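You operate a simulated robot arm through the tools that you are given. There is no shell and no other tool.

The job below is to be done with a simulated robot arm. You get a single attempt, and the scene is never put back.

Task
Put things in order on the top of the teal bench. At the end: the orange wedge stands where the grey spacer block stood; the grey square tube from the top of the teal bench stands where the orange wedge stood; the blue padlock stands on top of the small brown card; the yellow cartridge stands where the grey square tube stood; the grey spacer block stands on top of the black pad; whatever was shut is shut again. Leave all else as you found it, and nothing knocked over.

The check looks at the end state, three seconds after you hand in, the way a careful person would. Anything else that was tipped, shoved, dropped, spilled or broken makes it a failure.

Robot
A 6-joint arm with a two-finger gripper, fixed in place. Base frame: the origin is at the foot of the arm, x ahead of it, y to its left, z up; the work surface is at about z = 0. Units: cm, degrees, N and s.
With the tool pointing down near the work surface it reaches from about 18 to 48 cm from the base axis. Its first joint turns from -66.0 to 66.0 degrees. Payload 1.76 kg.
The TCP is the grasp point between the finger pads, 2.9 cm short of the fingertips. In the tool frame z runs along the fingers and y along their closing line. Largest opening 8.2 cm; the body of the gripper starts 5.8 cm behind the TCP.
Orientation is told as [roll, pitch, yaw] about the base's x, y, z axes, in that order, counted from this pose: with the fingers straight down and closing along the base's y, the tool's x points along the base's -x, its y along +y and its z along -z.

Tools
- The arm moves only by the tool jog_arm. Its argument "commands" is a list of rows, each an object of numbers (a shift or turn left out is 0, a gripper value left out holds the last): "fingers": the gripper command, from -1 (shut) to 1 (fully open), values between in proportion; "tx", "ty", "tz": the shift along the base's x, y, z in units of 100 mm (1.0 is 100 mm); "ax", "ay", "az": the turn, a rotation vector about the base's x, y, z in units of 120 degrees (1.0 is 120 degrees). In form: [{"fingers": .., "tx": .., "ty": .., "tz": .., "ax": .., "ay": .., "az": ..}, ...]. A call has 1 to 20 rows; each row is the pose to reach, as a shift and turn from the pose commanded when the call began. A call with a number of a shift or a turn outside -1 to 1 is refused whole. A row lasts 0.2 s, in which the tool goes at most 5 cm and 8.6 degrees; a call with a longer step from one row to the next is refused whole, and so is a gripper value outside its range. Where a pose cannot be reached the arm comes as near as it can. A force on the tool above 40 N (or 10 N above the force at the start of the call, whichever is more), or a blocked arm, ends the call early, and 0.2 s more pass. The fingers move at their own pace and stop on an object; they squeeze with about 34 N. The grip force told is the motor's: it shows also when the fingers shut on nothing. Time passes only in rows, and 0.2 s behind the last, so rows that repeat a pose let the fingers close. The reply holds the time, the measured pose of the TCP, the force on the tool along the base axes, the opening and the grip force, in the units named above and with some noise, with the torque about the TCP (base axes, N m) and any sound that the robot's microphone picked up.
- Cameras (640 x 400 px; columns grow to the right, rows downward): "scene" is fixed at [6.8, 34.45, 42.91]; the picture's right is [-0.64, -0.77, 0.00], its down [-0.41, 0.34, -0.85] and it looks along [0.65, -0.54, -0.53] (base axes); focal length 232 px, centre (320, 200). "wrist" rides on the gripper at [7.9, 0.4, -9] in the tool frame; the picture's right is [-0.05, 1.00, 0.00], its down [-0.71, -0.04, -0.71] and it looks along [-0.71, -0.04, 0.71] (tool axes); focal length 256 px, centre (320, 200). There is no depth. A picture from a camera that has moved, and an enlarged one, comes with that camera's place and axes in the base frame and with its lens.
- snapshot(camera): a new picture of that camera. It takes no simulated time.
- close_up(camera, box): a new picture of the part [left, top, right, bottom] of that camera's present view, enlarged. It takes no simulated time.
- job_done(): hands the job in; it is judged then, once.

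Places have to be worked out from the pictures, the camera data and where the tool is seen. Open the gripper and draw the arm clear of the work before you hand the job in, unless the task says otherwise.

The tools are called by a JSON object that holds its "method" and its "body". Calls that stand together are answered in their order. jog_arm: Moves the arm, as the interface text tells. Its arguments: {"type":"object","properties":{"commands":{"type":"array","items":{"type":"object","properties":{"fingers":{"type":"number"},"tx":{"type":"number"},"ty":{"type":"number"},"tz":{"type":"number"},"ax":{"type":"number"},"ay":{"type":"number"},"az":{"type":"number"}}}}},"required":["commands"]} The other tools are called the same way: snapshot (camera) takes a picture; close_up (camera, box) takes an enlarged picture of a part of a camera's view; job_done () hands the job in.

At the start:

```text
time: 0.0
tool_pos: [28.79, 5.11, 31.62]
tool_rot: [0.0, -0.1, 0.0]
force: [0.6, -0.4, 0.5]
moment: [0.0, 0.0, 0.02]
finger_gap: 8.22
gripper_force: 0.2
```

scene: 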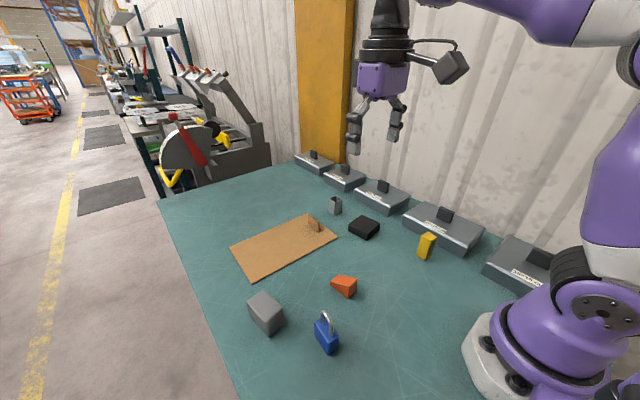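
wrist: 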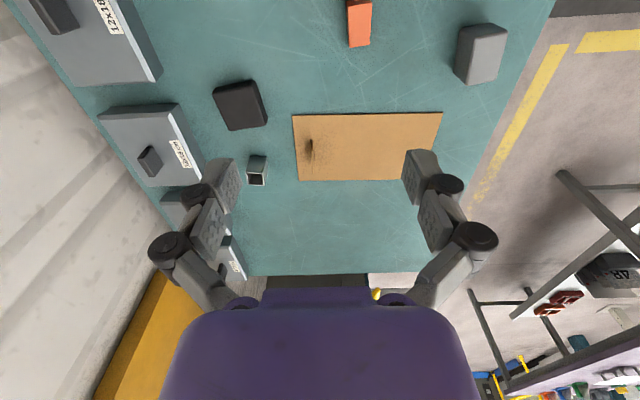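

I start by looking more closely at the bench to identify the objects and the labelled cases.

{"method": "close_up", "body": {"camera": "scene", "box": [220, 180, 400, 292]}}

{"method": "close_up", "body": {"camera": "scene", "box": [230, 260, 390, 360]}}

{"method": "close_up", "body": {"camera": "scene", "box": [380, 190, 560, 302]}}

{"method": "close_up", "body": {"camera": "scene", "box": [280, 140, 440, 240]}}

{"method": "close_up", "body": {"camera": "wrist", "box": [200, 60, 460, 222]}}

```text
3.56 times, centred on (310, 236) of scene
camera zoom: at [6.8, 34.45, 42.91], right [-0.64, -0.77, 0.0], down [-0.41, 0.34, -0.85], along [0.65, -0.54, -0.53], focal length 826 px, centre (356, 72)
```

zoom: 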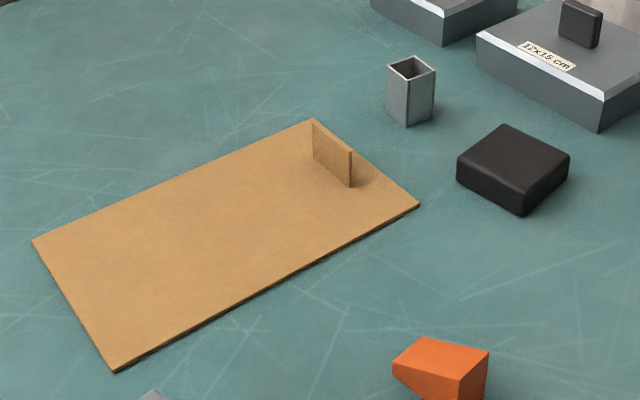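

```text
4.00 times, centred on (310, 310) of scene
camera zoom: at [6.8, 34.45, 42.91], right [-0.64, -0.77, 0.0], down [-0.41, 0.34, -0.85], along [0.65, -0.54, -0.53], focal length 929 px, centre (360, -240)
```

zoom: 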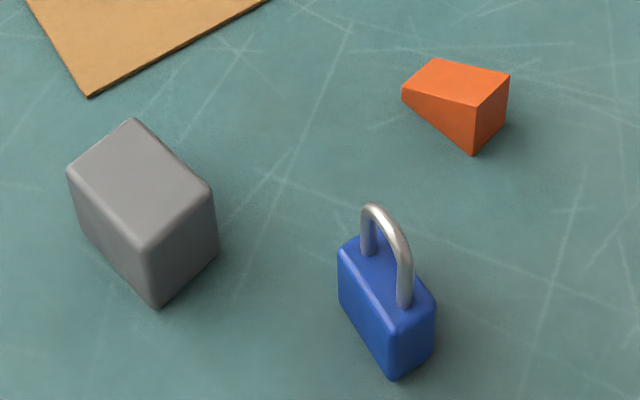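

```text
3.56 times, centred on (470, 246) of scene
camera zoom: at [6.8, 34.45, 42.91], right [-0.64, -0.77, 0.0], down [-0.41, 0.34, -0.85], along [0.65, -0.54, -0.53], focal length 826 px, centre (-213, 36)
```

zoom: 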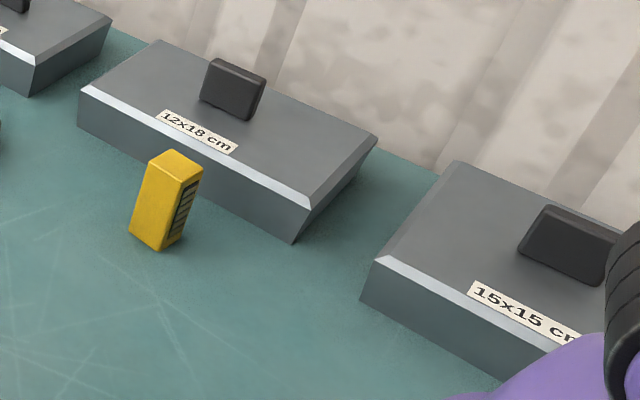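

```text
4.00 times, centred on (360, 190) of scene
camera zoom: at [6.8, 34.45, 42.91], right [-0.64, -0.77, 0.0], down [-0.41, 0.34, -0.85], along [0.65, -0.54, -0.53], focal length 929 px, centre (160, 240)
```

zoom: 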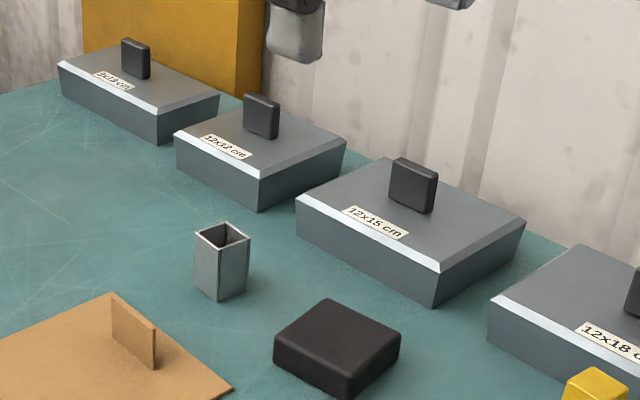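

```text
2.46 times, centred on (330, 141) of wrist
camera zoom: at [20.96, 5.37, 40.51], right [0.05, 1.0, 0.0], down [0.71, -0.04, 0.71], along [0.71, -0.04, -0.71], focal length 630 px, centre (295, 345)
```

zoom: 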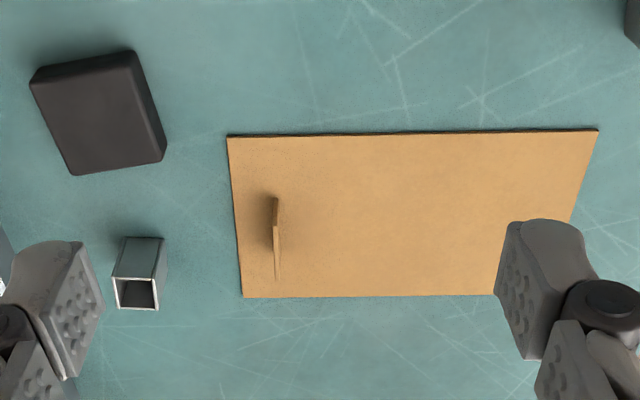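

The scene shows five labelled cases by the wall and a thin brown sheet with an upright fin, but no separate small brown card is visible. I turn the wrist camera towards the wall side to see the cases and any hidden part of the bench.

{"method": "jog_arm", "body": {"commands": [{"az": -0.07}, {"az": -0.14, "ty": -0.2}, {"az": -0.21, "ty": -0.4}, {"az": -0.28, "ty": -0.5}, {"az": -0.35, "ty": -0.5}, {"az": -0.42, "ty": -0.5}, {"az": -0.49, "ty": -0.5}, {"az": -0.5, "ty": -0.5}, {"az": -0.5, "ty": -0.5}]}}

{"method": "snapshot", "body": {"camera": "wrist"}}

{"method": "snapshot", "body": {"camera": "scene"}}

```text
time: 2.0
tool_pos: [28.77, 0.02, 31.59]
tool_rot: [-0.1, -0.1, -60.1]
force: [-1.1, -0.5, -0.5]
moment: [-0.01, -0.01, 0.05]
finger_gap: 8.23
gripper_force: 0.1
```

```text
taken
camera wrist: at [25.31, 7.05, 40.51], right [0.89, 0.45, 0.0], down [0.32, -0.63, 0.71], along [0.32, -0.63, -0.71], focal length 256 px, centre (320, 200)
```

wrist: 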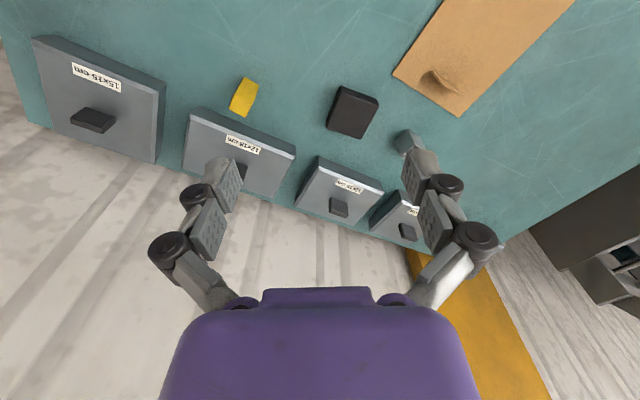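

```text
taken
```

scene: 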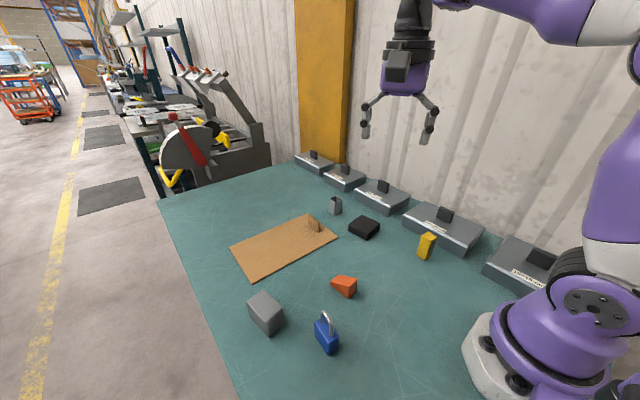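

No loose small card is on the bench so far, so it is probably under or inside something. I take close-ups of the cases and the sheet from this view.

{"method": "close_up", "body": {"camera": "wrist", "box": [20, 20, 260, 170]}}

{"method": "close_up", "body": {"camera": "wrist", "box": [260, 60, 480, 260]}}

{"method": "close_up", "body": {"camera": "wrist", "box": [380, 0, 600, 130]}}

{"method": "close_up", "body": {"camera": "scene", "box": [290, 205, 350, 245]}}

{"method": "close_up", "body": {"camera": "scene", "box": [480, 220, 560, 300]}}

```text
2.67 times, centred on (140, 95) of wrist
camera zoom: at [25.31, 7.05, 40.51], right [0.89, 0.45, 0.0], down [0.32, -0.63, 0.71], along [0.32, -0.63, -0.71], focal length 683 px, centre (800, 480)
```

zoom: 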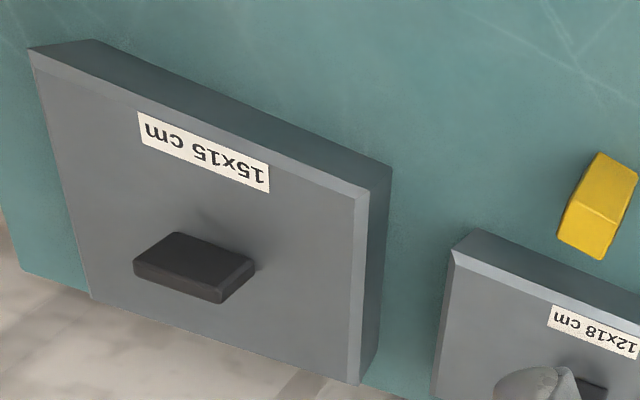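

```text
2.00 times, centred on (370, 160) of wrist
camera zoom: at [25.31, 7.05, 40.51], right [0.89, 0.45, 0.0], down [0.32, -0.63, 0.71], along [0.32, -0.63, -0.71], focal length 512 px, centre (220, 280)
```

zoom: 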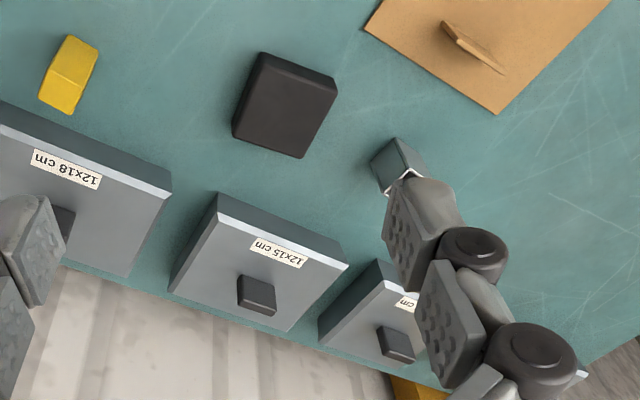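

```text
2.91 times, centred on (490, 65) of wrist
camera zoom: at [25.31, 7.05, 40.51], right [0.89, 0.45, 0.0], down [0.32, -0.63, 0.71], along [0.32, -0.63, -0.71], focal length 745 px, centre (-174, 593)
```

zoom: 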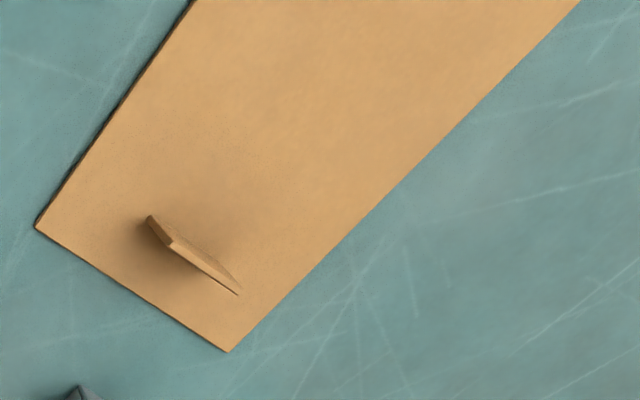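

```text
10.00 times, centred on (320, 225) of scene
camera zoom: at [6.8, 34.45, 42.91], right [-0.64, -0.77, 0.0], down [-0.41, 0.34, -0.85], along [0.65, -0.54, -0.53], focal length 2322 px, centre (320, -50)
```

zoom: 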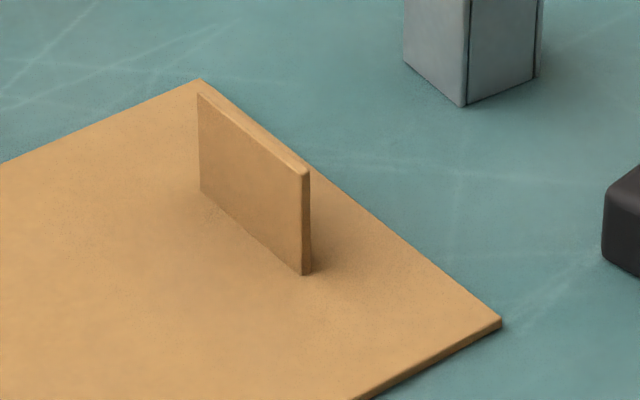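

```text
5.00 times, centred on (520, 260) of scene
camera zoom: at [6.8, 34.45, 42.91], right [-0.64, -0.77, 0.0], down [-0.41, 0.34, -0.85], along [0.65, -0.54, -0.53], focal length 1161 px, centre (-680, -100)
```

zoom: 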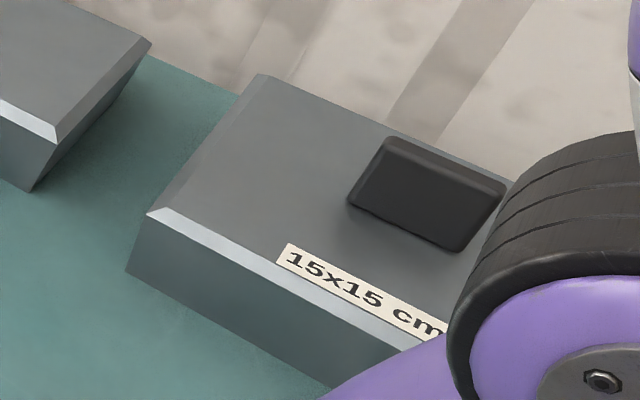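

The labels match the box sizes, and the brown sheet (about 25 x 15 cm, x 41.5–56, y -1–24.5) carries a fin near its y = 2 end, so something may be beneath it. I go back to zero yaw and lower for a closer look at the sheet and fin.

{"method": "jog_arm", "body": {"commands": [{"az": 0.07, "tz": -0.1}, {"az": 0.14, "tz": -0.2, "tx": 0.05}, {"az": 0.21, "tz": -0.3, "tx": 0.1}, {"az": 0.28, "tz": -0.45, "tx": 0.15}, {"az": 0.35, "tz": -0.6, "tx": 0.2}, {"az": 0.42, "tz": -0.75, "tx": 0.2}, {"az": 0.49, "tz": -0.9, "tx": 0.2, "ty": 0.1}, {"az": 0.5, "tz": -0.95, "tx": 0.2, "ty": 0.2}, {"az": 0.5, "tz": -0.95, "tx": 0.2, "ty": 0.2}]}}

{"method": "snapshot", "body": {"camera": "wrist"}}

```text
time: 4.0
tool_pos: [30.83, 2.13, 22.09]
tool_rot: [-0.2, 0.0, 0.1]
force: [-0.6, 0.3, 0.5]
moment: [0.02, 0.02, -0.01]
finger_gap: 8.21
gripper_force: 0.0
```

```text
taken
camera wrist: at [22.99, 2.48, 31.05], right [0.05, 1.0, 0.0], down [0.71, -0.04, 0.71], along [0.71, -0.04, -0.71], focal length 256 px, centre (320, 200)
```

wrist: 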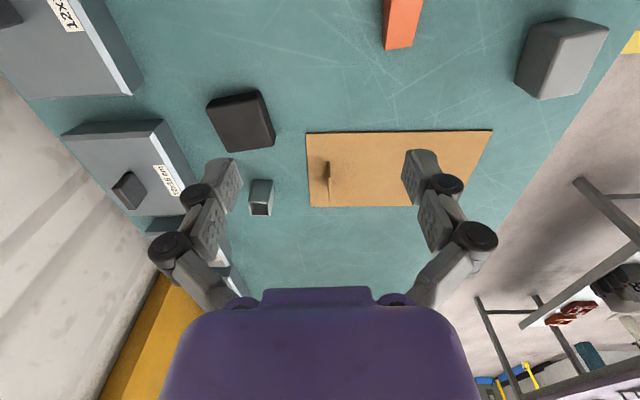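

The sheet and fin are visible between the fingers. I zoom in on the sheet and fin to check the edges and measure the fin.

{"method": "close_up", "body": {"camera": "wrist", "box": [240, 110, 400, 220]}}

{"method": "close_up", "body": {"camera": "wrist", "box": [40, 80, 280, 240]}}

```text
3.64 times, centred on (320, 165) of wrist
camera zoom: at [22.99, 2.48, 31.05], right [0.05, 1.0, 0.0], down [0.71, -0.04, 0.71], along [0.71, -0.04, -0.71], focal length 931 px, centre (320, 327)
```

zoom: 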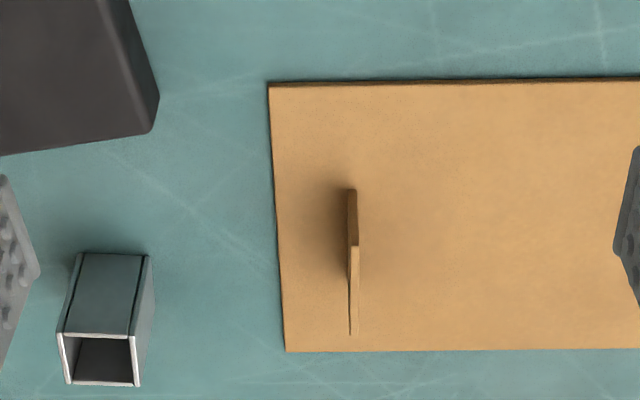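

```text
2.50 times, centred on (160, 160) of wrist
camera zoom: at [22.99, 2.48, 31.05], right [0.05, 1.0, 0.0], down [0.71, -0.04, 0.71], along [0.71, -0.04, -0.71], focal length 640 px, centre (720, 300)
```

zoom: 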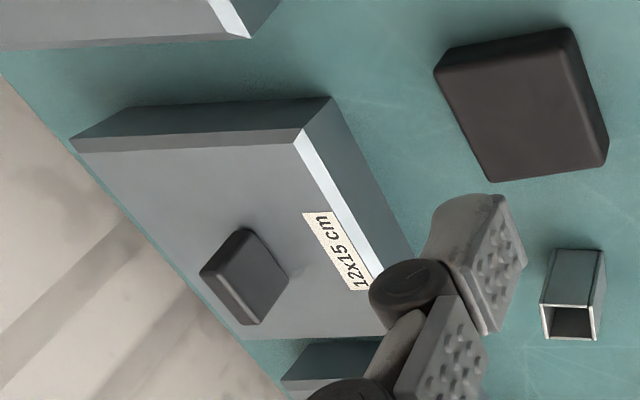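

The fin runs about x 46–50.5 at y ≈ 2.3, reaches to about z = 4, and is some 0.4 cm thick. I approach above its near part with the fingers half open, to test whether the sheet is a lid.

{"method": "jog_arm", "body": {"commands": [{"fingers": 0, "tx": 0.25, "tz": -0.1}, {"tx": 0.5, "tz": -0.25}, {"tx": 0.75, "tz": -0.4}, {"tx": 1.0, "tz": -0.55}, {"tx": 1.0, "tz": -0.7}, {"tx": 1.0, "tz": -0.85}, {"tx": 1.0, "tz": -0.85}]}}

{"method": "jog_arm", "body": {"commands": [{"tx": 0.2}, {"tx": 0.4}, {"tx": 0.6}, {"tx": 0.6, "tz": -0.15}, {"tx": 0.6, "tz": -0.3}, {"tx": 0.6, "tz": -0.3}]}}

{"method": "snapshot", "body": {"camera": "wrist"}}

{"method": "close_up", "body": {"camera": "scene", "box": [260, 140, 420, 260]}}

```text
time: 5.6
tool_pos: [40.76, 2.18, 13.46]
tool_rot: [-0.1, -0.1, 0.0]
force: [0.9, -0.4, 0.4]
moment: [-0.02, 0.01, -0.03]
finger_gap: 4.1
gripper_force: 0.0
```

```text
time: 7.0
tool_pos: [46.78, 2.2, 10.62]
tool_rot: [-0.1, -0.1, 0.0]
force: [0.4, -0.2, 0.6]
moment: [-0.04, -0.01, 0.0]
finger_gap: 4.1
gripper_force: 0.0
```

```text
taken
camera wrist: at [38.9, 2.47, 19.5], right [0.05, 1.0, 0.0], down [0.71, -0.04, 0.71], along [0.71, -0.04, -0.71], focal length 256 px, centre (320, 200)
```

wrist: 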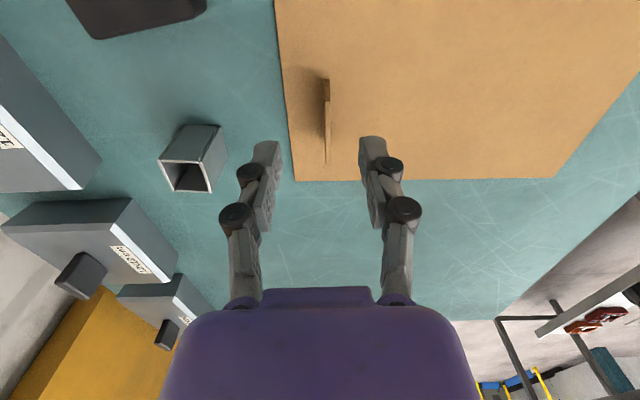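

```text
3.33 times, centred on (340, 200) of scene
camera zoom: at [6.8, 34.45, 42.91], right [-0.64, -0.77, 0.0], down [-0.41, 0.34, -0.85], along [0.65, -0.54, -0.53], focal length 774 px, centre (253, 200)
```

zoom: 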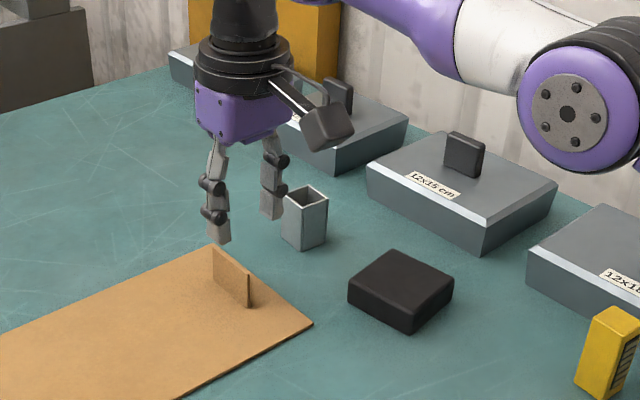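

The fin lies between the fingers at y ≈ 2.4, x 45.9–50.4. I lower to z ≈ 4.2 and close on it.

{"method": "jog_arm", "body": {"commands": [{"ty": 0.02, "tx": 0.05, "tz": -0.15}, {"ty": 0.02, "tx": 0.05, "tz": -0.3}, {"ty": 0.02, "tx": 0.05, "tz": -0.45}, {"ty": 0.02, "tx": 0.05, "tz": -0.55}, {"ty": 0.02, "tx": 0.05, "tz": -0.63}, {"ty": 0.02, "tx": 0.05, "tz": -0.63}]}}

{"method": "close_up", "body": {"camera": "scene", "box": [280, 150, 400, 250]}}

{"method": "snapshot", "body": {"camera": "wrist"}}

```text
time: 8.4
tool_pos: [47.27, 2.32, 4.43]
tool_rot: [0.0, -0.1, -0.1]
force: [-0.3, 0.7, -0.1]
moment: [0.01, -0.02, 0.01]
finger_gap: 4.07
gripper_force: 0.1
```

```text
4.00 times, centred on (340, 200) of scene
camera zoom: at [6.8, 34.45, 42.91], right [-0.64, -0.77, 0.0], down [-0.41, 0.34, -0.85], along [0.65, -0.54, -0.53], focal length 929 px, centre (240, 200)
```

zoom: 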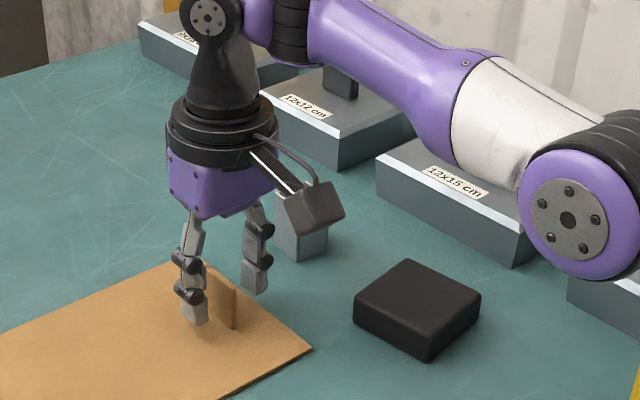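

```text
taken
camera wrist: at [39.43, 2.6, 13.23], right [0.05, 1.0, 0.0], down [0.71, -0.04, 0.71], along [0.71, -0.04, -0.71], focal length 256 px, centre (320, 200)
```

wrist: 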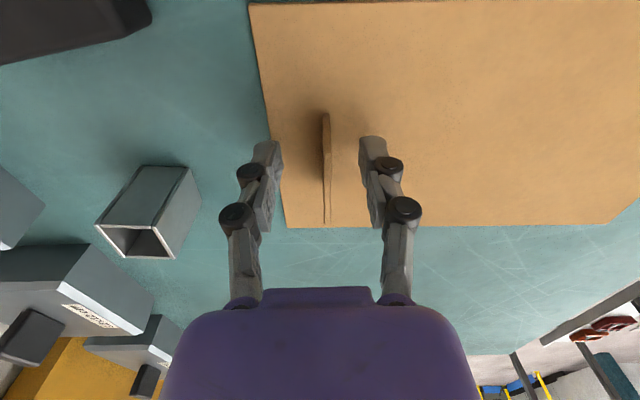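

The fingers straddle the fin with tips just above the sheet. I close on it and then lift by only a couple of millimetres to feel the weight.

{"method": "jog_arm", "body": {"commands": [{"fingers": -1}, {"fingers": -1}, {"fingers": -1}, {"fingers": -1}]}}

{"method": "jog_arm", "body": {"commands": [{"tz": 0.03}, {"tz": 0.06}, {"tz": 0.1}, {"tz": 0.1}]}}

{"method": "close_up", "body": {"camera": "scene", "box": [220, 150, 400, 290]}}

{"method": "snapshot", "body": {"camera": "wrist"}}

```text
time: 9.4
tool_pos: [47.25, 2.19, 4.49]
tool_rot: [-0.2, -0.2, 0.0]
force: [1.4, -1.0, 9.4]
moment: [-0.02, -0.11, -0.27]
finger_gap: 0.6
gripper_force: 32.2
```

```text
time: 10.4
tool_pos: [47.14, 2.19, 5.15]
tool_rot: [-0.1, 0.1, 0.0]
force: [-0.4, 0.3, 0.2]
moment: [-0.09, 0.03, -0.01]
finger_gap: 0.6
gripper_force: 32.1
```

```text
2.86 times, centred on (310, 220) of scene
camera zoom: at [6.8, 34.45, 42.91], right [-0.64, -0.77, 0.0], down [-0.41, 0.34, -0.85], along [0.65, -0.54, -0.53], focal length 664 px, centre (349, 143)
```

zoom: 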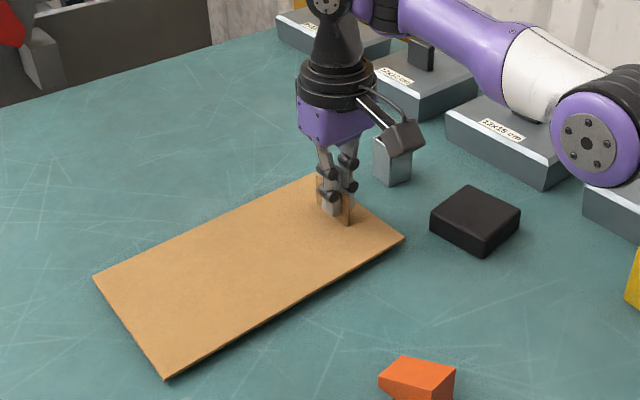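

```text
taken
camera wrist: at [39.39, 2.55, 14.2], right [0.05, 1.0, 0.0], down [0.71, -0.04, 0.71], along [0.71, -0.04, -0.71], focal length 256 px, centre (320, 200)
```

wrist: 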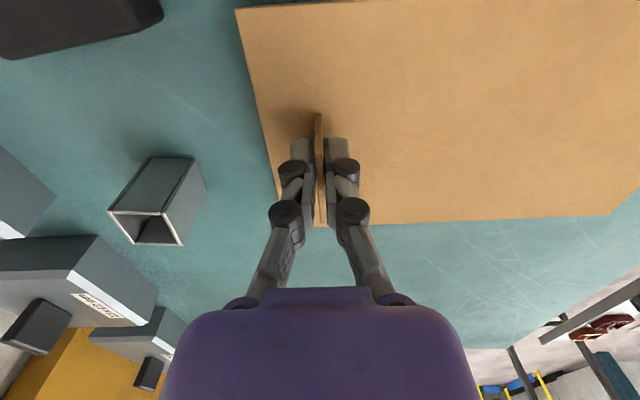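

The sheet is loose and very light; it has come off the bench with the fin. I lift it slowly straight up to see what is underneath.

{"method": "jog_arm", "body": {"commands": [{"tz": 0.1}, {"tz": 0.2}, {"tz": 0.3}, {"tz": 0.4}, {"tz": 0.5}, {"tz": 0.6}, {"tz": 0.7}, {"tz": 0.8}, {"tz": 0.9}, {"tz": 1.0}, {"tz": 1.0}]}}

{"method": "snapshot", "body": {"camera": "scene"}}

{"method": "snapshot", "body": {"camera": "wrist"}}

```text
time: 12.8
tool_pos: [46.34, 2.12, 14.47]
tool_rot: [0.0, -0.2, 0.0]
force: [0.2, -0.4, -1.1]
moment: [-0.07, 0.05, 0.01]
finger_gap: 0.6
gripper_force: 32.2
out of reach, approached as far as the arm can: row 7, 8, 9, 10, 11
```

```text
taken
```

scene: 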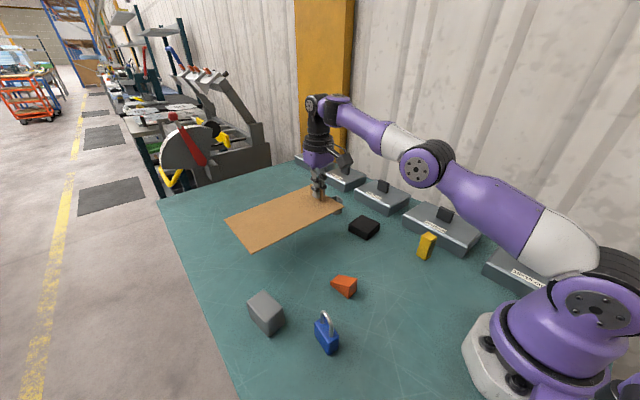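

```text
taken
camera wrist: at [38.45, 2.41, 23.44], right [0.05, 1.0, 0.0], down [0.71, -0.04, 0.71], along [0.71, -0.04, -0.71], focal length 256 px, centre (320, 200)
```

wrist: 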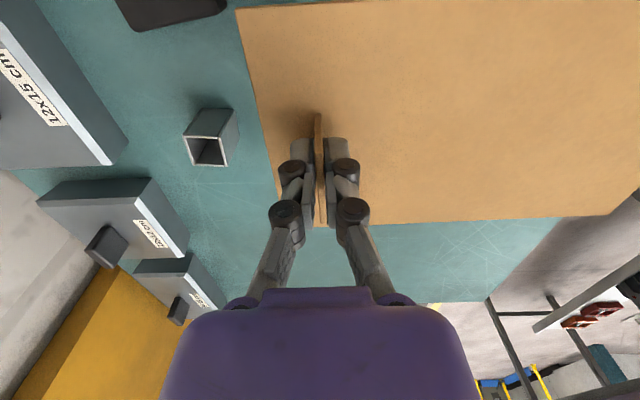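

The whole sheet is in the air and level. I draw it back and higher to uncover the area where it lay.

{"method": "jog_arm", "body": {"commands": [{"tx": -0.1}, {"tx": -0.2, "tz": 0.1}, {"tx": -0.3, "tz": 0.2}, {"tx": -0.4, "tz": 0.3}, {"tx": -0.5, "tz": 0.4}, {"tx": -0.6, "tz": 0.5}, {"tx": -0.7, "tz": 0.6}, {"tx": -0.8, "tz": 0.7}, {"tx": -0.8, "tz": 0.8}, {"tx": -0.8, "tz": 0.8}]}}

{"method": "snapshot", "body": {"camera": "scene"}}

{"method": "snapshot", "body": {"camera": "wrist"}}

```text
time: 15.0
tool_pos: [38.39, 2.16, 22.5]
tool_rot: [0.0, 0.0, -0.1]
force: [0.9, 0.2, -1.2]
moment: [-0.04, 0.02, 0.02]
finger_gap: 0.59
gripper_force: 31.9
```

```text
taken
```

scene: 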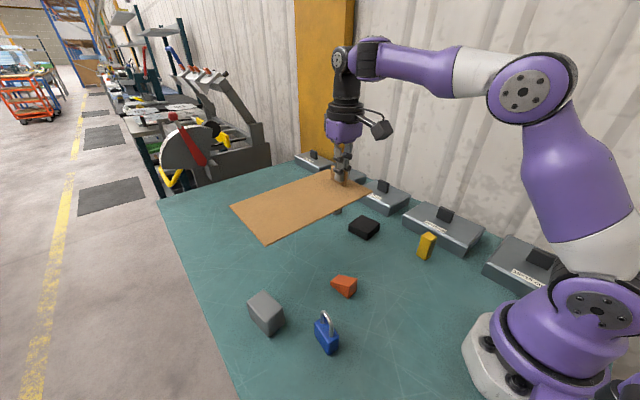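

```text
taken
camera wrist: at [30.52, 2.53, 31.36], right [0.05, 1.0, 0.0], down [0.71, -0.04, 0.71], along [0.71, -0.04, -0.71], focal length 256 px, centre (320, 200)
```

wrist: 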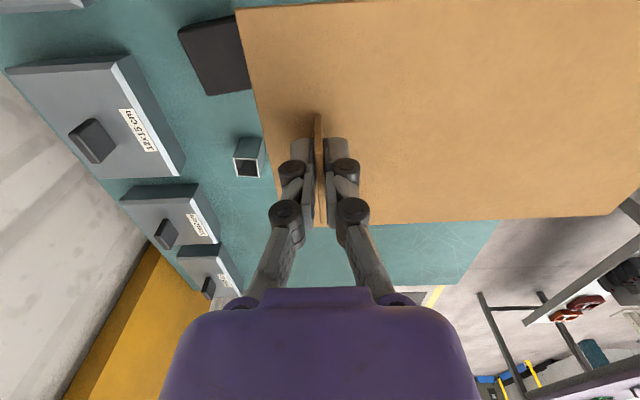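

The uncovered near strip is plain teal so far, with no recess. I raise and draw the sheet back further to expose the rest.

{"method": "jog_arm", "body": {"commands": [{"tx": -0.1, "tz": 0.1}, {"tx": -0.2, "tz": 0.2}, {"tx": -0.3, "tz": 0.3}, {"tx": -0.4, "tz": 0.4}, {"tx": -0.5, "tz": 0.5}, {"tx": -0.6, "tz": 0.6}, {"tx": -0.7, "tz": 0.7}, {"tx": -0.7, "tz": 0.8}, {"tx": -0.7, "tz": 0.9}, {"tx": -0.7, "tz": 1.0}, {"tx": -0.7, "tz": 1.0}]}}

{"method": "snapshot", "body": {"camera": "scene"}}

{"method": "snapshot", "body": {"camera": "wrist"}}

```text
time: 17.4
tool_pos: [31.39, 2.22, 32.34]
tool_rot: [-0.1, -0.1, 0.0]
force: [0.4, -0.1, -0.6]
moment: [-0.09, -0.02, 0.01]
finger_gap: 0.61
gripper_force: 32.2
```

```text
taken
```

scene: 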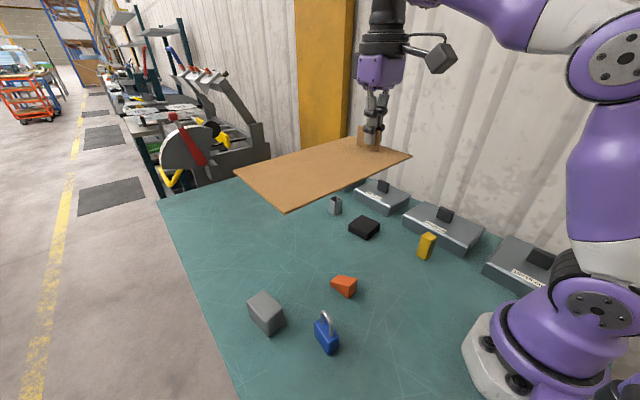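

```text
taken
camera wrist: at [23.61, 2.59, 41.28], right [0.05, 1.0, 0.0], down [0.71, -0.04, 0.71], along [0.71, -0.04, -0.71], focal length 256 px, centre (320, 200)
```

wrist: 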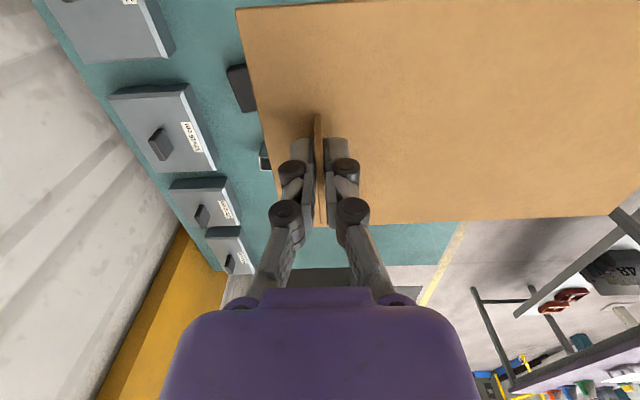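

The former footprint of the sheet is now in view, and I zoom in to check whether anything lies there.

{"method": "close_up", "body": {"camera": "scene", "box": [200, 180, 360, 290]}}

{"method": "close_up", "body": {"camera": "scene", "box": [230, 90, 430, 220]}}

```text
3.64 times, centred on (280, 235) of scene
camera zoom: at [6.8, 34.45, 42.91], right [-0.64, -0.77, 0.0], down [-0.41, 0.34, -0.85], along [0.65, -0.54, -0.53], focal length 844 px, centre (466, 73)
```

zoom: 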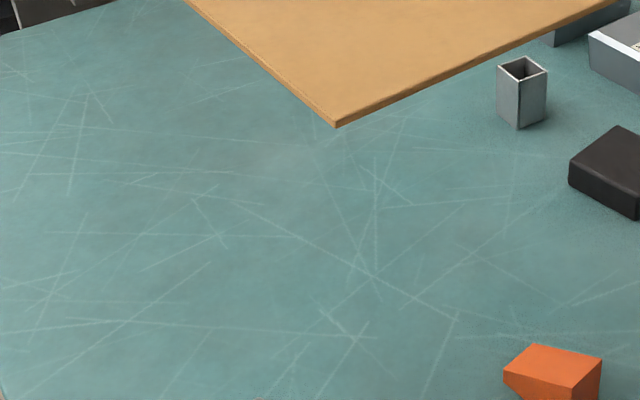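

```text
3.08 times, centred on (330, 155) of scene
camera zoom: at [6.8, 34.45, 42.91], right [-0.64, -0.77, 0.0], down [-0.41, 0.34, -0.85], along [0.65, -0.54, -0.53], focal length 714 px, centre (289, 338)
```

zoom: 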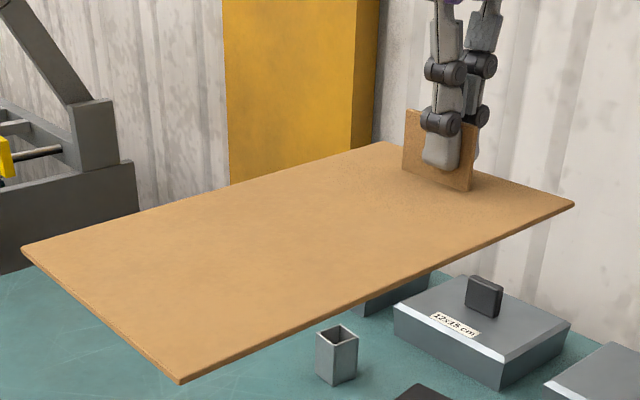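

There is nothing under the sheet, only bare bench. I carry it back along the same path to set it exactly where it lay.

{"method": "jog_arm", "body": {"commands": [{"tx": 0.1, "tz": -0.1}, {"tx": 0.2, "tz": -0.2}, {"tx": 0.3, "tz": -0.3}, {"tx": 0.4, "tz": -0.4}, {"tx": 0.5, "tz": -0.5}, {"tx": 0.6, "tz": -0.6}, {"tx": 0.7, "tz": -0.7}, {"tx": 0.8, "tz": -0.8}, {"tx": 0.9, "tz": -0.9}, {"tx": 0.9, "tz": -1.0}, {"tx": 0.9, "tz": -1.0}]}}

{"method": "jog_arm", "body": {"commands": [{"tx": 0.1, "tz": -0.15}, {"tx": 0.2, "tz": -0.3}, {"tx": 0.3, "tz": -0.45}, {"tx": 0.4, "tz": -0.6}, {"tx": 0.5, "tz": -0.7}, {"tx": 0.6, "tz": -0.8}, {"tx": 0.68, "tz": -0.9}, {"tx": 0.68, "tz": -1.0}, {"tx": 0.68, "tz": -1.0}]}}

{"method": "jog_arm", "body": {"commands": [{"tz": -0.1}, {"tz": -0.2}, {"tz": -0.3}, {"tz": -0.4}, {"tz": -0.5}, {"tz": -0.55}, {"tz": -0.55}]}}

{"method": "close_up", "body": {"camera": "scene", "box": [220, 180, 400, 292]}}

```text
time: 19.8
tool_pos: [40.4, 2.32, 22.45]
tool_rot: [0.0, -0.1, 0.0]
force: [-0.2, -0.2, -0.9]
moment: [-0.06, 0.0, 0.0]
finger_gap: 0.6
gripper_force: 32.2
```

```text
time: 21.8
tool_pos: [46.88, 2.25, 12.31]
tool_rot: [-0.1, 0.0, 0.0]
force: [-0.1, -0.1, -1.1]
moment: [-0.11, 0.0, 0.03]
finger_gap: 0.61
gripper_force: 32.3
out of reach, approached as far as the arm can: row 7
```

```text
time: 23.4
tool_pos: [47.85, 2.24, 6.97]
tool_rot: [0.0, 0.1, 0.0]
force: [0.2, -0.6, -0.5]
moment: [-0.09, 0.01, 0.0]
finger_gap: 0.6
gripper_force: 32.3
out of reach, approached as far as the arm can: row 4, 5, 6, 7
```

```text
3.56 times, centred on (310, 236) of scene
camera zoom: at [6.8, 34.45, 42.91], right [-0.64, -0.77, 0.0], down [-0.41, 0.34, -0.85], along [0.65, -0.54, -0.53], focal length 826 px, centre (356, 72)
```

zoom: 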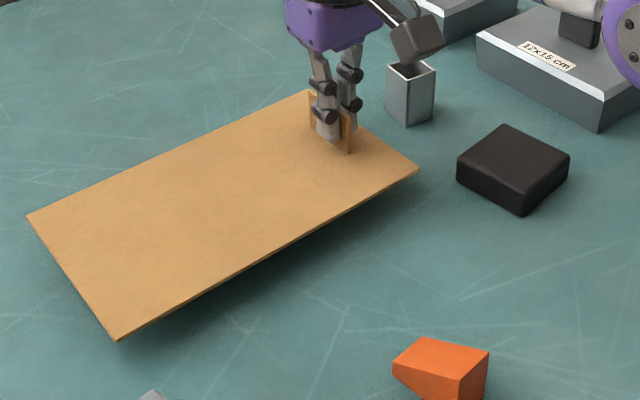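

I am at x 47.85, about 0.6 cm too far out, with the sheet still about 2.5 cm up. I shift back in x, go down to just above the bench, and compare with the original corners.

{"method": "jog_arm", "body": {"commands": [{"tx": -0.06}, {"tx": -0.06, "tz": -0.06}, {"tx": -0.06, "tz": -0.12}, {"tx": -0.06, "tz": -0.18}, {"tx": -0.06, "tz": -0.18}]}}

{"method": "close_up", "body": {"camera": "scene", "box": [220, 180, 400, 292]}}

```text
time: 24.6
tool_pos: [46.6, 2.24, 5.1]
tool_rot: [-0.1, -0.1, -0.1]
force: [0.2, -0.2, -1.1]
moment: [-0.06, 0.05, 0.0]
finger_gap: 0.6
gripper_force: 32.0
```

```text
3.56 times, centred on (310, 236) of scene
camera zoom: at [6.8, 34.45, 42.91], right [-0.64, -0.77, 0.0], down [-0.41, 0.34, -0.85], along [0.65, -0.54, -0.53], focal length 826 px, centre (356, 72)
```

zoom: 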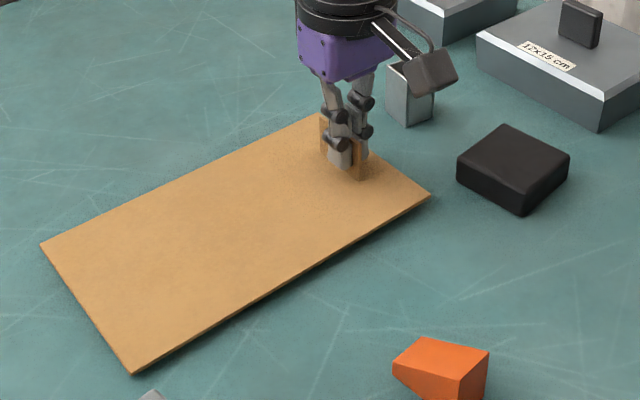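

Compared with the original corners the sheet needs about 2.2° clockwise turn, and a shift of roughly +0.45 cm in x and +0.4 cm in y. I apply that and compare again before letting go.

{"method": "jog_arm", "body": {"commands": [{"tx": 0.02, "ty": 0.02, "az": -0.009}, {"tx": 0.045, "ty": 0.04, "az": -0.018}, {"tx": 0.045, "ty": 0.04, "az": -0.018, "tz": -0.03}, {"tx": 0.045, "ty": 0.04, "az": -0.018, "tz": -0.03}]}}

{"method": "close_up", "body": {"camera": "scene", "box": [220, 180, 400, 292]}}

```text
time: 25.6
tool_pos: [46.99, 2.63, 4.84]
tool_rot: [-0.1, -0.1, -2.2]
force: [-0.3, 0.2, -1.4]
moment: [-0.1, -0.02, 0.0]
finger_gap: 0.61
gripper_force: 32.3
```

```text
3.56 times, centred on (310, 236) of scene
camera zoom: at [6.8, 34.45, 42.91], right [-0.64, -0.77, 0.0], down [-0.41, 0.34, -0.85], along [0.65, -0.54, -0.53], focal length 826 px, centre (356, 72)
```

zoom: 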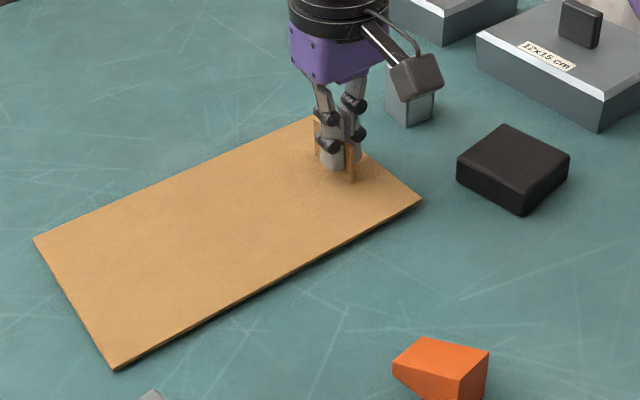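

The corners now match the original to a pixel or two apart from the remaining 0.3 cm of height. I lower onto the bench and open the fingers.

{"method": "jog_arm", "body": {"commands": [{"tz": -0.02}, {"tz": -0.035}, {"tz": -0.035}, {"tz": -0.035, "fingers": -0.7}, {"tz": -0.035, "fingers": -0.5}, {"tz": -0.035, "fingers": -0.2}, {"tz": -0.035, "fingers": 0}, {"tz": -0.035, "fingers": 0}]}}

{"method": "close_up", "body": {"camera": "scene", "box": [220, 180, 400, 292]}}

```text
time: 27.4
tool_pos: [47.18, 2.63, 4.53]
tool_rot: [-0.1, -0.2, -2.3]
force: [-0.6, -0.6, 0.2]
moment: [0.0, -0.01, 0.01]
finger_gap: 4.08
gripper_force: 0.1
```

```text
3.56 times, centred on (310, 236) of scene
camera zoom: at [6.8, 34.45, 42.91], right [-0.64, -0.77, 0.0], down [-0.41, 0.34, -0.85], along [0.65, -0.54, -0.53], focal length 826 px, centre (356, 72)
```

zoom: 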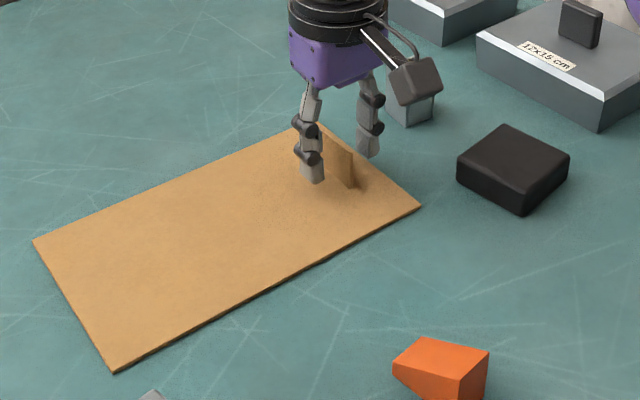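

The sheet is back within about a millimetre of its original corners. I rise clear of the fin and retreat before looking for the small card elsewhere.

{"method": "jog_arm", "body": {"commands": [{"tz": 0.15}, {"tz": 0.3}, {"tz": 0.45, "tx": -0.1}, {"tz": 0.6, "tx": -0.3}, {"tz": 0.75, "tx": -0.5}, {"tz": 0.9, "tx": -0.7}, {"tz": 1.0, "tx": -0.9}, {"tz": 1.0, "tx": -1.0}, {"tz": 1.0, "tx": -1.0}]}}

{"method": "jog_arm", "body": {"commands": [{"tz": 0.2, "ay": 0.07, "ty": 0.1}, {"tz": 0.4, "ay": 0.14, "ty": 0.2}, {"tz": 0.6, "ay": 0.21, "ty": 0.3}, {"tz": 0.8, "ay": 0.28, "ty": 0.4}, {"tz": 1.0, "ay": 0.35, "ty": 0.5}, {"tz": 1.0, "ay": 0.42, "ty": 0.6}, {"tz": 1.0, "ay": 0.42, "ty": 0.7}, {"tz": 1.0, "ay": 0.42, "ty": 0.8}]}}

{"method": "snapshot", "body": {"camera": "wrist"}}

{"method": "snapshot", "body": {"camera": "scene"}}

```text
time: 29.4
tool_pos: [37.0, 2.65, 14.57]
tool_rot: [-0.2, 0.0, -2.2]
force: [-0.5, -0.5, 0.1]
moment: [0.0, 0.01, 0.03]
finger_gap: 4.1
gripper_force: 0.0
```

```text
time: 31.2
tool_pos: [25.85, 6.27, 14.45]
tool_rot: [-2.7, 50.4, -3.4]
force: [-0.3, 0.1, 0.1]
moment: [-0.02, -0.02, 0.02]
finger_gap: 4.09
gripper_force: 0.0
out of reach, approached as far as the arm can: row 3, 4, 5, 6, 7, 8
```

```text
taken
camera wrist: at [27.73, 6.92, 26.2], right [0.06, 1.0, -0.07], down [0.99, -0.06, -0.09], along [-0.09, -0.07, -0.99], focal length 256 px, centre (320, 200)
```

wrist: 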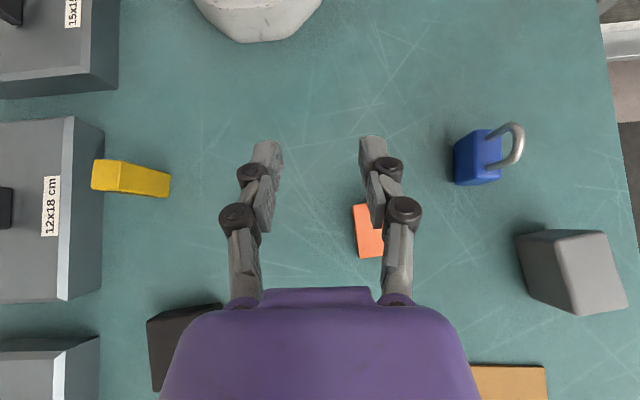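

```text
taken
```

scene: 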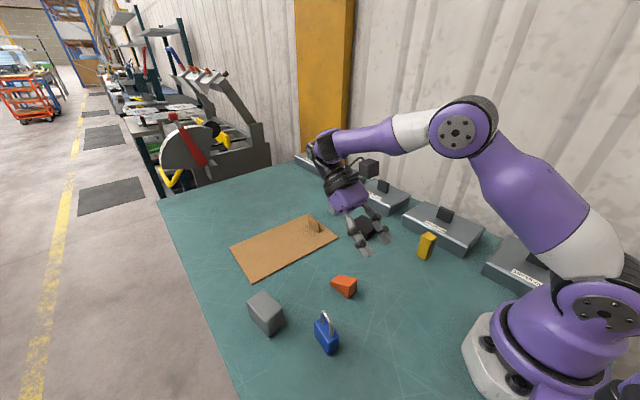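

The near-base area is empty, so the small card must be inside a case; of these only the 12x18 (tab near x 25, y -26) and perhaps the 12x15 are reachable. I straighten the tool and go to look at the 12x18 case.

{"method": "jog_arm", "body": {"commands": [{"ay": -0.07, "tz": 0.05, "ty": -0.1}, {"ay": -0.14, "tz": 0.1, "ty": -0.2}, {"ay": -0.21, "tz": 0.15, "ty": -0.35}, {"ay": -0.28, "tz": 0.2, "ty": -0.5}, {"ay": -0.35, "tz": 0.3, "ty": -0.65}, {"ay": -0.42, "tz": 0.3, "ty": -0.8}, {"ay": -0.42, "tz": 0.3, "ty": -1.0}, {"ay": -0.42, "tz": 0.3, "ty": -1.0}]}}

{"method": "jog_arm", "body": {"commands": [{"az": -0.07}, {"az": -0.14}, {"az": -0.21}, {"az": -0.28, "ty": -0.1}, {"az": -0.35, "ty": -0.2}, {"az": -0.42, "ty": -0.3}, {"az": -0.49, "ty": -0.4}, {"az": -0.56, "ty": -0.5}, {"az": -0.63, "ty": -0.6}, {"az": -0.7, "ty": -0.6}, {"az": -0.73, "ty": -0.6}, {"az": -0.73, "ty": -0.6}]}}

{"method": "snapshot", "body": {"camera": "wrist"}}

```text
time: 33.0
tool_pos: [25.81, -3.78, 17.68]
tool_rot: [-0.1, -0.1, -2.2]
force: [0.2, 0.4, -0.7]
moment: [0.03, 0.0, -0.01]
finger_gap: 4.11
gripper_force: 0.1
out of reach, approached as far as the arm can: row 4, 5, 6
```

```text
time: 35.6
tool_pos: [25.79, -9.81, 17.68]
tool_rot: [0.0, -0.1, -90.0]
force: [-0.4, -0.3, -0.7]
moment: [0.0, -0.03, 0.0]
finger_gap: 4.11
gripper_force: 0.0
```

```text
taken
camera wrist: at [26.27, -1.98, 26.57], right [1.0, -0.05, 0.0], down [-0.03, -0.71, 0.71], along [-0.04, -0.71, -0.71], focal length 256 px, centre (320, 200)
```

wrist: 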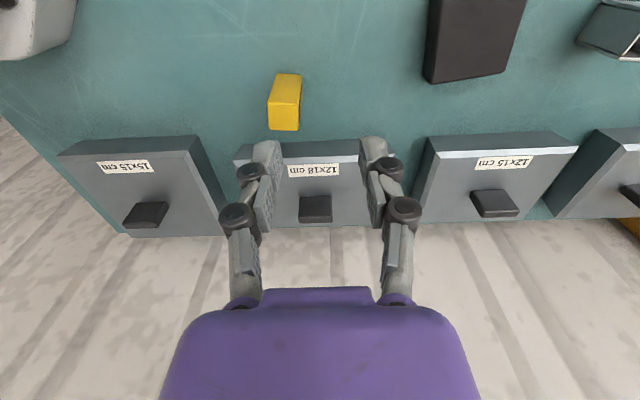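

The 12x18 case with its tab is straight ahead. I zoom in on it to measure the tab and look for a lid seam.

{"method": "close_up", "body": {"camera": "wrist", "box": [220, 120, 420, 245]}}

{"method": "close_up", "body": {"camera": "wrist", "box": [400, 110, 600, 235]}}

{"method": "close_up", "body": {"camera": "scene", "box": [390, 180, 500, 270]}}

```text
3.20 times, centred on (320, 182) of wrist
camera zoom: at [26.27, -1.98, 26.57], right [1.0, -0.05, 0.0], down [-0.03, -0.71, 0.71], along [-0.04, -0.71, -0.71], focal length 819 px, centre (320, 256)
```

zoom: 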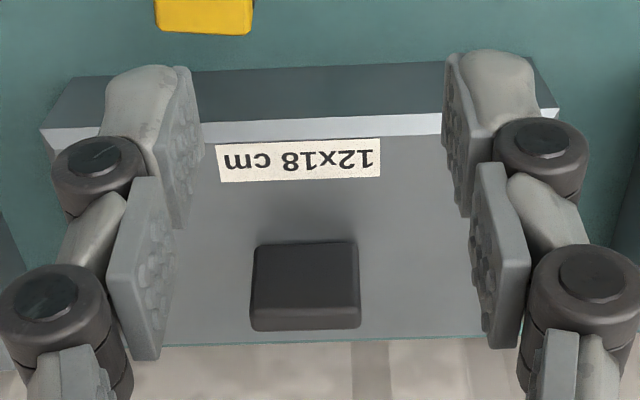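

```text
3.20 times, centred on (500, 172) of wrist
camera zoom: at [26.27, -1.98, 26.57], right [1.0, -0.05, 0.0], down [-0.03, -0.71, 0.71], along [-0.04, -0.71, -0.71], focal length 819 px, centre (-256, 288)
```

zoom: 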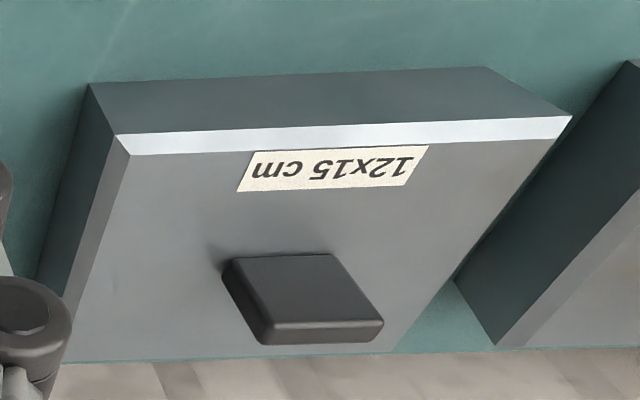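

```text
4.44 times, centred on (445, 225) of scene
camera zoom: at [6.8, 34.45, 42.91], right [-0.64, -0.77, 0.0], down [-0.41, 0.34, -0.85], along [0.65, -0.54, -0.53], focal length 1032 px, centre (-236, 89)
```

zoom: 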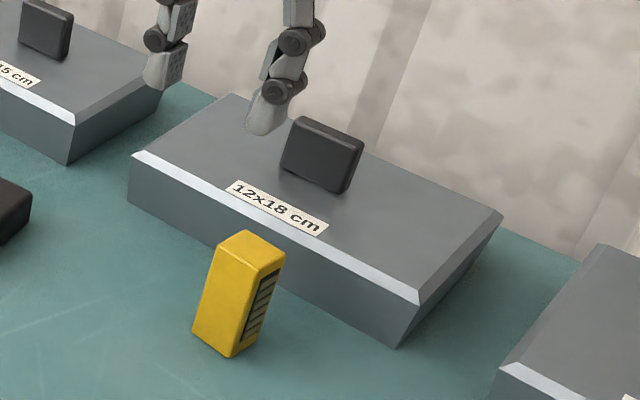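

The tab measures about x 22.2–26.5, y -24.5 to -25.6, z 3.3–7.2, and the fingers now close along x, which suits it. I move above it with the fingers opened to about 6.5 cm.

{"method": "jog_arm", "body": {"commands": [{"fingers": 0.6, "ty": -0.2, "tz": -0.05}, {"ty": -0.4, "tz": -0.1}, {"ty": -0.6, "tz": -0.15, "tx": -0.05}, {"ty": -0.8, "tz": -0.2, "tx": -0.1}, {"ty": -1.0, "tz": -0.25, "tx": -0.14}, {"ty": -1.0, "tz": -0.25, "tx": -0.14}]}}

{"method": "jog_arm", "body": {"commands": [{"ty": -0.2}, {"ty": -0.4}, {"ty": -0.52}, {"ty": -0.52, "tz": -0.15}, {"ty": -0.52, "tz": -0.25}, {"ty": -0.52, "tz": -0.25}]}}

{"method": "snapshot", "body": {"camera": "wrist"}}

{"method": "close_up", "body": {"camera": "scene", "box": [390, 130, 530, 270]}}

```text
time: 37.0
tool_pos: [24.34, -19.87, 15.1]
tool_rot: [-0.1, -0.1, -89.8]
force: [-0.2, -0.1, 0.9]
moment: [0.02, -0.01, -0.01]
finger_gap: 6.55
gripper_force: 0.0
```

```text
time: 38.4
tool_pos: [24.32, -25.08, 12.59]
tool_rot: [-0.1, 0.0, -89.7]
force: [0.4, 0.0, -0.1]
moment: [-0.02, -0.04, -0.01]
finger_gap: 6.55
gripper_force: 0.0
```

```text
taken
camera wrist: at [24.85, -17.21, 21.59], right [1.0, -0.05, 0.0], down [-0.03, -0.71, 0.71], along [-0.04, -0.71, -0.71], focal length 256 px, centre (320, 200)
```

wrist: 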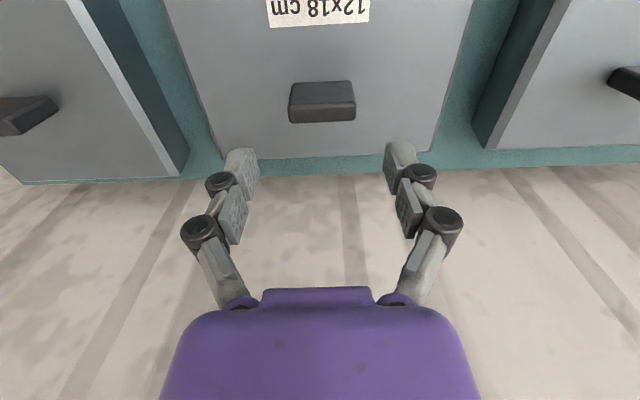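

```text
2.86 times, centred on (460, 200) of scene
camera zoom: at [6.8, 34.45, 42.91], right [-0.64, -0.77, 0.0], down [-0.41, 0.34, -0.85], along [0.65, -0.54, -0.53], focal length 664 px, centre (-80, 200)
```

zoom: 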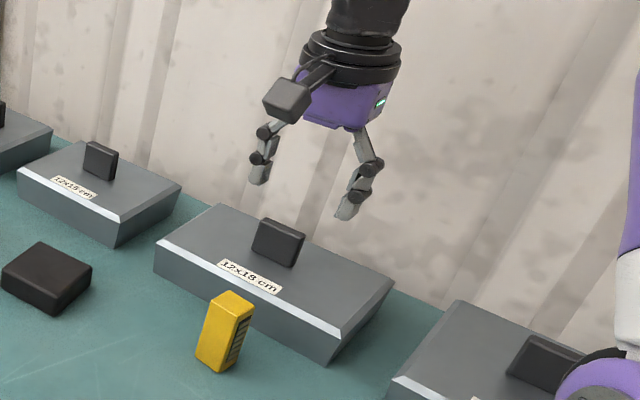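

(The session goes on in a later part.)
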